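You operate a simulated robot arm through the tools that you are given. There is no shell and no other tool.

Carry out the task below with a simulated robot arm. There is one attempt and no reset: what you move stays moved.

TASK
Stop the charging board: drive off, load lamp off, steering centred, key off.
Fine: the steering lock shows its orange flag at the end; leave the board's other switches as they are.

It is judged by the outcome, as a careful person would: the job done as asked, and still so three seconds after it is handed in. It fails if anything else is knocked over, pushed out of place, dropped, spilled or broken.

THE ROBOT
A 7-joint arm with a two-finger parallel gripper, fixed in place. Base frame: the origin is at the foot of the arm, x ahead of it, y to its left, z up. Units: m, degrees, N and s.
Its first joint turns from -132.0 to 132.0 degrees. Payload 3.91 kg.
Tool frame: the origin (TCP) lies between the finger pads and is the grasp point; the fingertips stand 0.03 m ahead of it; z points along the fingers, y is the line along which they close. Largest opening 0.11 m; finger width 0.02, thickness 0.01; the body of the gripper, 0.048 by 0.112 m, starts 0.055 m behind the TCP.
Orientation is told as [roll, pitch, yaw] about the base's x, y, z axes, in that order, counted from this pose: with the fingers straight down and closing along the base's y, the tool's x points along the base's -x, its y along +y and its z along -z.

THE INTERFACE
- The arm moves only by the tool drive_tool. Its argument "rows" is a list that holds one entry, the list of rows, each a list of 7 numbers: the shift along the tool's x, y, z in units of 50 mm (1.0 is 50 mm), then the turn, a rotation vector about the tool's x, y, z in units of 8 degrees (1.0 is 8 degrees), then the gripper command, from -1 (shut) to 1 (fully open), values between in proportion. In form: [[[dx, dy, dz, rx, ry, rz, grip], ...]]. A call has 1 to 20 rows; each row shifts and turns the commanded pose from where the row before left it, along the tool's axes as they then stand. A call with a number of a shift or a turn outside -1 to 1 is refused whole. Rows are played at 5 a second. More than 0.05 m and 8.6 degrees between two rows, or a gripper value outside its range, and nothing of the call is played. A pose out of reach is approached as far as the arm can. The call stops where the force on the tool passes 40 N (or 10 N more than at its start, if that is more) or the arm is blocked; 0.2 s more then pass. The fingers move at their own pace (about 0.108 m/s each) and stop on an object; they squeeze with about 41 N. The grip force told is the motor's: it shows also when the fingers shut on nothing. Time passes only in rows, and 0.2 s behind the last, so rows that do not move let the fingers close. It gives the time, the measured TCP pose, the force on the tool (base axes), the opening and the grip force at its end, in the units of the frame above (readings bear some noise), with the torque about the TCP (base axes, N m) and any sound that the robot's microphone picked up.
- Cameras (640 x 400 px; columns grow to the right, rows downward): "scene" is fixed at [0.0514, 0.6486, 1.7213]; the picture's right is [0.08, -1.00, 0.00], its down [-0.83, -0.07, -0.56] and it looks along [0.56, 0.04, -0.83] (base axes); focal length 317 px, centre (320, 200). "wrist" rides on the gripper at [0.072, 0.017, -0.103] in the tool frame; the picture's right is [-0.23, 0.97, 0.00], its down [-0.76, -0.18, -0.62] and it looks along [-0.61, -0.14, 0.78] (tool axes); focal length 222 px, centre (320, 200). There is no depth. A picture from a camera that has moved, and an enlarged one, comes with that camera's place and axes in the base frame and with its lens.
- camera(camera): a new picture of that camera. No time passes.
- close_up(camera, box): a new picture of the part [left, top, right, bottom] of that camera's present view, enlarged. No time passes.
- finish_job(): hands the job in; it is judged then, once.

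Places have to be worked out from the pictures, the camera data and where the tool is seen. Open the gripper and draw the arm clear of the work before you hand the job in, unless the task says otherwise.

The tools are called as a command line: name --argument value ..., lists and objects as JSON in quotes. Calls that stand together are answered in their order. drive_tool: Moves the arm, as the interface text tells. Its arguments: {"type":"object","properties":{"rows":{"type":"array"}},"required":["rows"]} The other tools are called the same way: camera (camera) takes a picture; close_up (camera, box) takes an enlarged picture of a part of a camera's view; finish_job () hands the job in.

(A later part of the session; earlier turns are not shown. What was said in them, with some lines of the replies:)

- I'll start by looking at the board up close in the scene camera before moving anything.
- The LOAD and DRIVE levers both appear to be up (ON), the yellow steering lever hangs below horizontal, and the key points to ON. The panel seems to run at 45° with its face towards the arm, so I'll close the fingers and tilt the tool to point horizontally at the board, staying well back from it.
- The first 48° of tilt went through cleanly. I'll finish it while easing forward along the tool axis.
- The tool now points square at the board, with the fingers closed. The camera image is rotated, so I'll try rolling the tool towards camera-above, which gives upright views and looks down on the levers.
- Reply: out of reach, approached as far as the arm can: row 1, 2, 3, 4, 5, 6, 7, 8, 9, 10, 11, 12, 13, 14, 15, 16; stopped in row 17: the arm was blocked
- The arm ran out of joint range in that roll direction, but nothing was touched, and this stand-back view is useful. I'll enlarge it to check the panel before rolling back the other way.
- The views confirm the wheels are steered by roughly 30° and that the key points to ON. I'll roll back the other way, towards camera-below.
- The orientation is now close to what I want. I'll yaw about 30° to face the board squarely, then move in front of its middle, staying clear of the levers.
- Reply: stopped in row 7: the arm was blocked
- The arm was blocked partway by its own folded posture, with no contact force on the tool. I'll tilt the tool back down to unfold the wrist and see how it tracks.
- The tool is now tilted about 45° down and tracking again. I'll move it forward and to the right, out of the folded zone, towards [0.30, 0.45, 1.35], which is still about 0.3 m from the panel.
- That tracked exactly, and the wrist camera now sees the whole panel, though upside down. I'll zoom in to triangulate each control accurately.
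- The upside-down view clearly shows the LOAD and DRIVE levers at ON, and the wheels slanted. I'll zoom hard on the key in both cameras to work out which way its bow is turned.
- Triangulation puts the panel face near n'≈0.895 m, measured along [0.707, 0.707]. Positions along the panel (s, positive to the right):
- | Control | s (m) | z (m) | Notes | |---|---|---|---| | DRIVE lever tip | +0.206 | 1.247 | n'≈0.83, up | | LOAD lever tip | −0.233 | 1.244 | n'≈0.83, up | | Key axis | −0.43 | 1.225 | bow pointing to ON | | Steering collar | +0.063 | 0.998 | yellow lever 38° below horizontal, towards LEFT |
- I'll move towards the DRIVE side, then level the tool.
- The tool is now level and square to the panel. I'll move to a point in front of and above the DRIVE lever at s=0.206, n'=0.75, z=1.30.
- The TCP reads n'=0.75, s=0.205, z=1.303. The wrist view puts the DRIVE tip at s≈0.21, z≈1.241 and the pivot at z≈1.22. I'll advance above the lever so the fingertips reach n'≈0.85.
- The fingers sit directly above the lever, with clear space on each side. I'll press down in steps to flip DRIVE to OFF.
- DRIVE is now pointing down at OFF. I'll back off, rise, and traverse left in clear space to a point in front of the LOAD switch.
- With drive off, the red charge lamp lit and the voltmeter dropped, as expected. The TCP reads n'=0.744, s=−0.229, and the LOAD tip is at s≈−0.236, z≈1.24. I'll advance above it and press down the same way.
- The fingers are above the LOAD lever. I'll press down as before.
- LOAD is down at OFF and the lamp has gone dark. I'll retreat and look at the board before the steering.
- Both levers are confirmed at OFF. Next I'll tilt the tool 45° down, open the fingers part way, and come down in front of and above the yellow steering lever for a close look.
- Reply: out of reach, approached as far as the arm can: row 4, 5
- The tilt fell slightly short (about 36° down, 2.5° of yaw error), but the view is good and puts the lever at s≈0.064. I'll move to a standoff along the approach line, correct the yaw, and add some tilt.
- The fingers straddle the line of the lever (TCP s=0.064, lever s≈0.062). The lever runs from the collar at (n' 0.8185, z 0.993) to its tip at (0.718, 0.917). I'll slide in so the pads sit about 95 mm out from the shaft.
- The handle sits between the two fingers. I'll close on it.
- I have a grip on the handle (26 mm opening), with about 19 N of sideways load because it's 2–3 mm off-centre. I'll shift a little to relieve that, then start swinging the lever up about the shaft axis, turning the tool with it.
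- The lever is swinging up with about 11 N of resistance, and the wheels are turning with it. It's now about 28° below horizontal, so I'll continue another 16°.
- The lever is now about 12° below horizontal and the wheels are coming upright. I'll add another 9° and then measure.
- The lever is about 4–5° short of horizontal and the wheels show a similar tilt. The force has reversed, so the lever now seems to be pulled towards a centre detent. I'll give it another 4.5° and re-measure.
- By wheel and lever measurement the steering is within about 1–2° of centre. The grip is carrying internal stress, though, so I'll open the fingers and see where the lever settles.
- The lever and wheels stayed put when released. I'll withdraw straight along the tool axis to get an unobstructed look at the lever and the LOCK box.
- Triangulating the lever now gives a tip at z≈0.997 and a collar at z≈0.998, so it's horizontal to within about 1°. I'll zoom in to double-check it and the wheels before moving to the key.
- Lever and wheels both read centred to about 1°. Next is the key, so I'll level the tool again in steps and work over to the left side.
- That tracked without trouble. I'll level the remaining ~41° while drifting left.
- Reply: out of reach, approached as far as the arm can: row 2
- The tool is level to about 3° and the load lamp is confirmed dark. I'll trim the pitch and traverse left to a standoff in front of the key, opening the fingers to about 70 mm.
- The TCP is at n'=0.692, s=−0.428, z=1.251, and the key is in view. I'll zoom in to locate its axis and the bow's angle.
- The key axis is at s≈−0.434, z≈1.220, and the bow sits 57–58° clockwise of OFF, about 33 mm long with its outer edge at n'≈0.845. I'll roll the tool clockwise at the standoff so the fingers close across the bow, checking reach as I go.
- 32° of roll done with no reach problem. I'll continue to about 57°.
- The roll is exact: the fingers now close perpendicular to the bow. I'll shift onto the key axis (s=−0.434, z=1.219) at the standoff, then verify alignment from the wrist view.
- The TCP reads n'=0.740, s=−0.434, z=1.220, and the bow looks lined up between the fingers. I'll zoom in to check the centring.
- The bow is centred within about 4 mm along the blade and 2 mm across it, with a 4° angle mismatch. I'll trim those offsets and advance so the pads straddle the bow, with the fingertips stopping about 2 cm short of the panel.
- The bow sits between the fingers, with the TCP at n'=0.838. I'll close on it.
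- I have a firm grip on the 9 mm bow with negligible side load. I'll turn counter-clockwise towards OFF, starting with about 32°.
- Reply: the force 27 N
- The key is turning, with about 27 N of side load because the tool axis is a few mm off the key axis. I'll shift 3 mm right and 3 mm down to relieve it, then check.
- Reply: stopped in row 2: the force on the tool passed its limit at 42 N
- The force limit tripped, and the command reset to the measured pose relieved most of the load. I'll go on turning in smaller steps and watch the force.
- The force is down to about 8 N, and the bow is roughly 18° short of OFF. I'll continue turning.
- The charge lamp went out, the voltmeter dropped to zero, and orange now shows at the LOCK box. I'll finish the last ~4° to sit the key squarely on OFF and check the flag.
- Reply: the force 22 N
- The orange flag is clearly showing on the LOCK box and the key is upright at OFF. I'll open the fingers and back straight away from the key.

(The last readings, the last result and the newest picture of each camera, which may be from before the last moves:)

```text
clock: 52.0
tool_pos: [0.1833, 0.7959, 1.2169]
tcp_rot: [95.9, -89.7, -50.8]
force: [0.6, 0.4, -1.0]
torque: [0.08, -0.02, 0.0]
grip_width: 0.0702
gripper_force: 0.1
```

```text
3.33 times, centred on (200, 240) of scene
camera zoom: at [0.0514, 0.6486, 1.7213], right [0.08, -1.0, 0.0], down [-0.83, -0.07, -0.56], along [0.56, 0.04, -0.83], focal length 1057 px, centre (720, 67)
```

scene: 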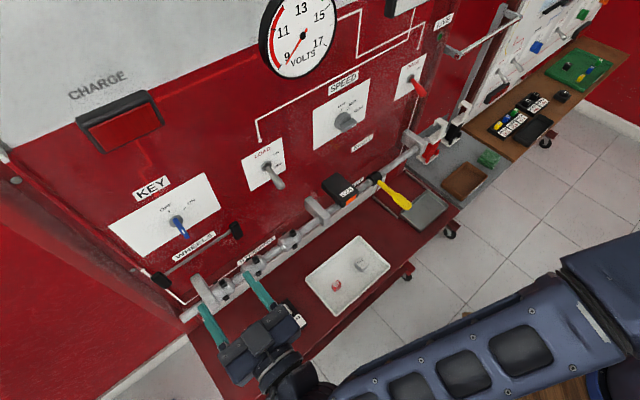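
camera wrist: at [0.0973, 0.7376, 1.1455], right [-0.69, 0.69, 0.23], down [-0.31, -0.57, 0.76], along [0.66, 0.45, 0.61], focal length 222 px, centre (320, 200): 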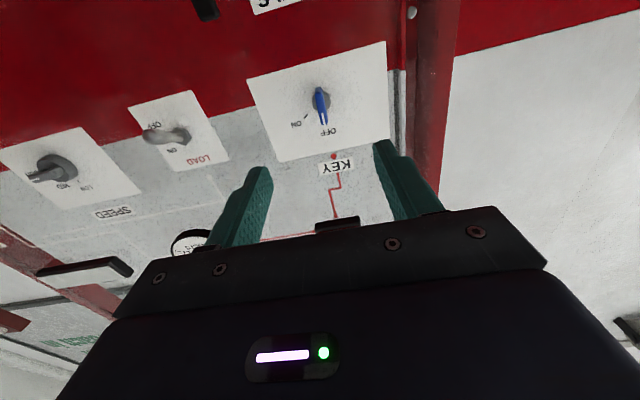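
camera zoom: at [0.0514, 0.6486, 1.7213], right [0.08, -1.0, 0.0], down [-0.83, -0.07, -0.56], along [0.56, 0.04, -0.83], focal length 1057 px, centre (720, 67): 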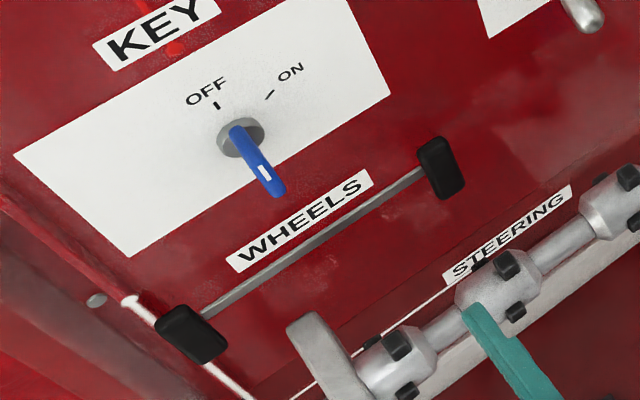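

The key stays at OFF after release. I'll draw the arm further back and away with the gripper fully open, then do a final check of everything.

drive_tool --rows '[[[-0.4, 0, -0.7, 0, 0, 0, 1], [-0.4, -0.3, -0.5, 0, 0, 0, 1], [-0.4, -0.8, 0, 0, 0, 0, 1], [-0.4, -0.8, 0, 0, 0, 0, 1], [0, -0.9, 0, 0, 0, 0, 1], [0, -0.9, 0, 0, 0, 0, 1], [0, 0, 0, 0, 0, 0, 1], [0, 0, 0, 0, 0, 0, 1]]]'

camera --camera "scene"

close_up --camera "scene" --box '[230, 50, 430, 210]'

close_up --camera "scene" --box '[130, 180, 290, 300]'

close_up --camera "scene" --box '[380, 0, 560, 120]'

```text
clock: 53.8
tool_pos: [0.2705, 0.6216, 1.2949]
tcp_rot: [105.0, -89.7, -59.8]
force: [0.4, -0.4, 0.4]
torque: [0.01, 0.03, 0.01]
grip_width: 0.1102
gripper_force: 0.0
```

```text
taken
```

scene: 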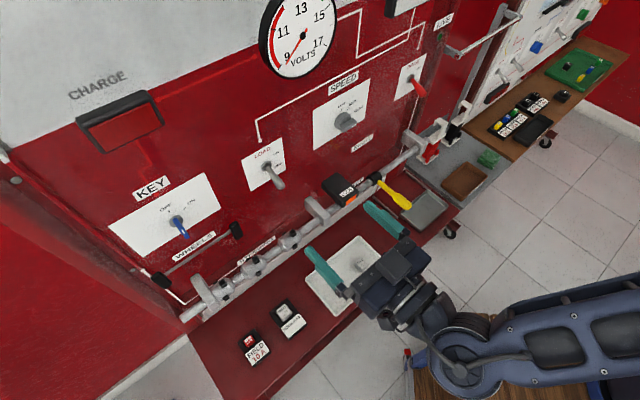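

```text
2.50 times, centred on (330, 130) of scene
camera zoom: at [0.0514, 0.6486, 1.7213], right [0.08, -1.0, 0.0], down [-0.83, -0.07, -0.56], along [0.56, 0.04, -0.83], focal length 793 px, centre (295, 375)
```

zoom: 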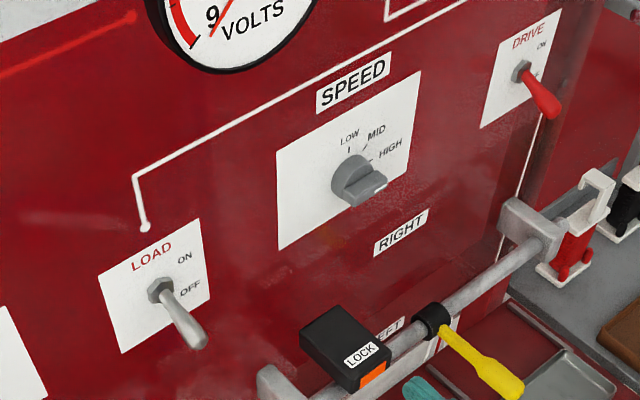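

```text
3.33 times, centred on (210, 240) of scene
camera zoom: at [0.0514, 0.6486, 1.7213], right [0.08, -1.0, 0.0], down [-0.83, -0.07, -0.56], along [0.56, 0.04, -0.83], focal length 1057 px, centre (687, 67)
```

zoom: 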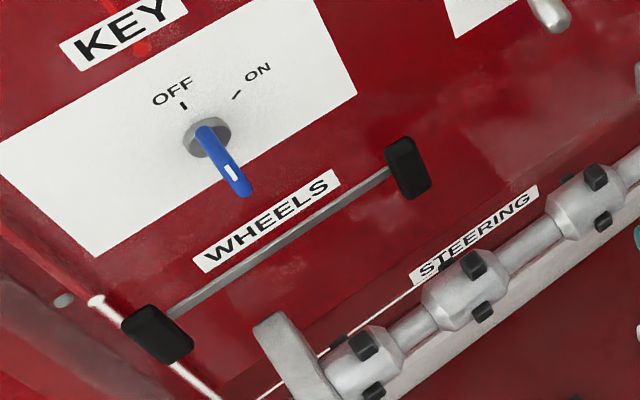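

```text
3.33 times, centred on (470, 60) of scene
camera zoom: at [0.0514, 0.6486, 1.7213], right [0.08, -1.0, 0.0], down [-0.83, -0.07, -0.56], along [0.56, 0.04, -0.83], focal length 1057 px, centre (-180, 667)
```

zoom: 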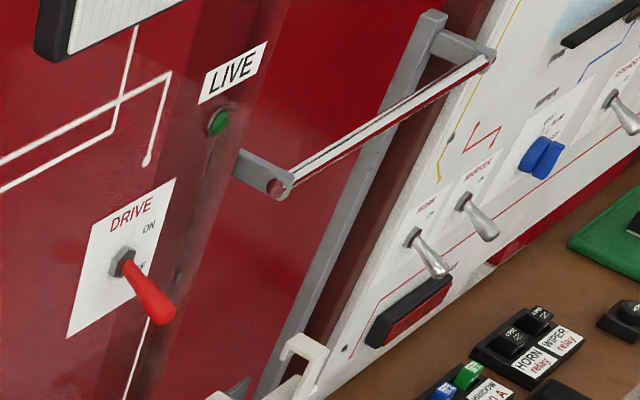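

Final state of the board:
- **DRIVE:** down at OFF.
- **LOAD:** down at OFF, with its lamp dark.
- **Steering:** lever level and wheels straight.
- **Key:** at OFF.
- **Steering lock:** orange flag showing.
- **SPEED knob:** unchanged at HIGH.

The arm is clear with the gripper open, so I'm handing the job in.

finish_job

```text
The job is handed in.
```

The charging board is stopped and the job is handed in; I haven't seen the judge's result.

- **Drive:** the red lever is down at OFF.
- **Load lamp:** the LOAD lever is down at OFF and the lamp is dark.
- **Steering:** the yellow lever is level and the wheels point straight, to within about 1° by my measurements.
- **Key:** it is at OFF, and the charge lamp and the green LIVE light are both out.
- **Steering lock:** the orange flag is showing on the LOCK box.

I left the SPEED knob at HIGH and touched no other switches. Nothing was knocked or moved out of place in the final pictures. The force limit tripped once, at 42 N, while I was turning the key. The turn finished normally after that, and the key stayed at OFF when released. The arm is drawn clear with the gripper open.
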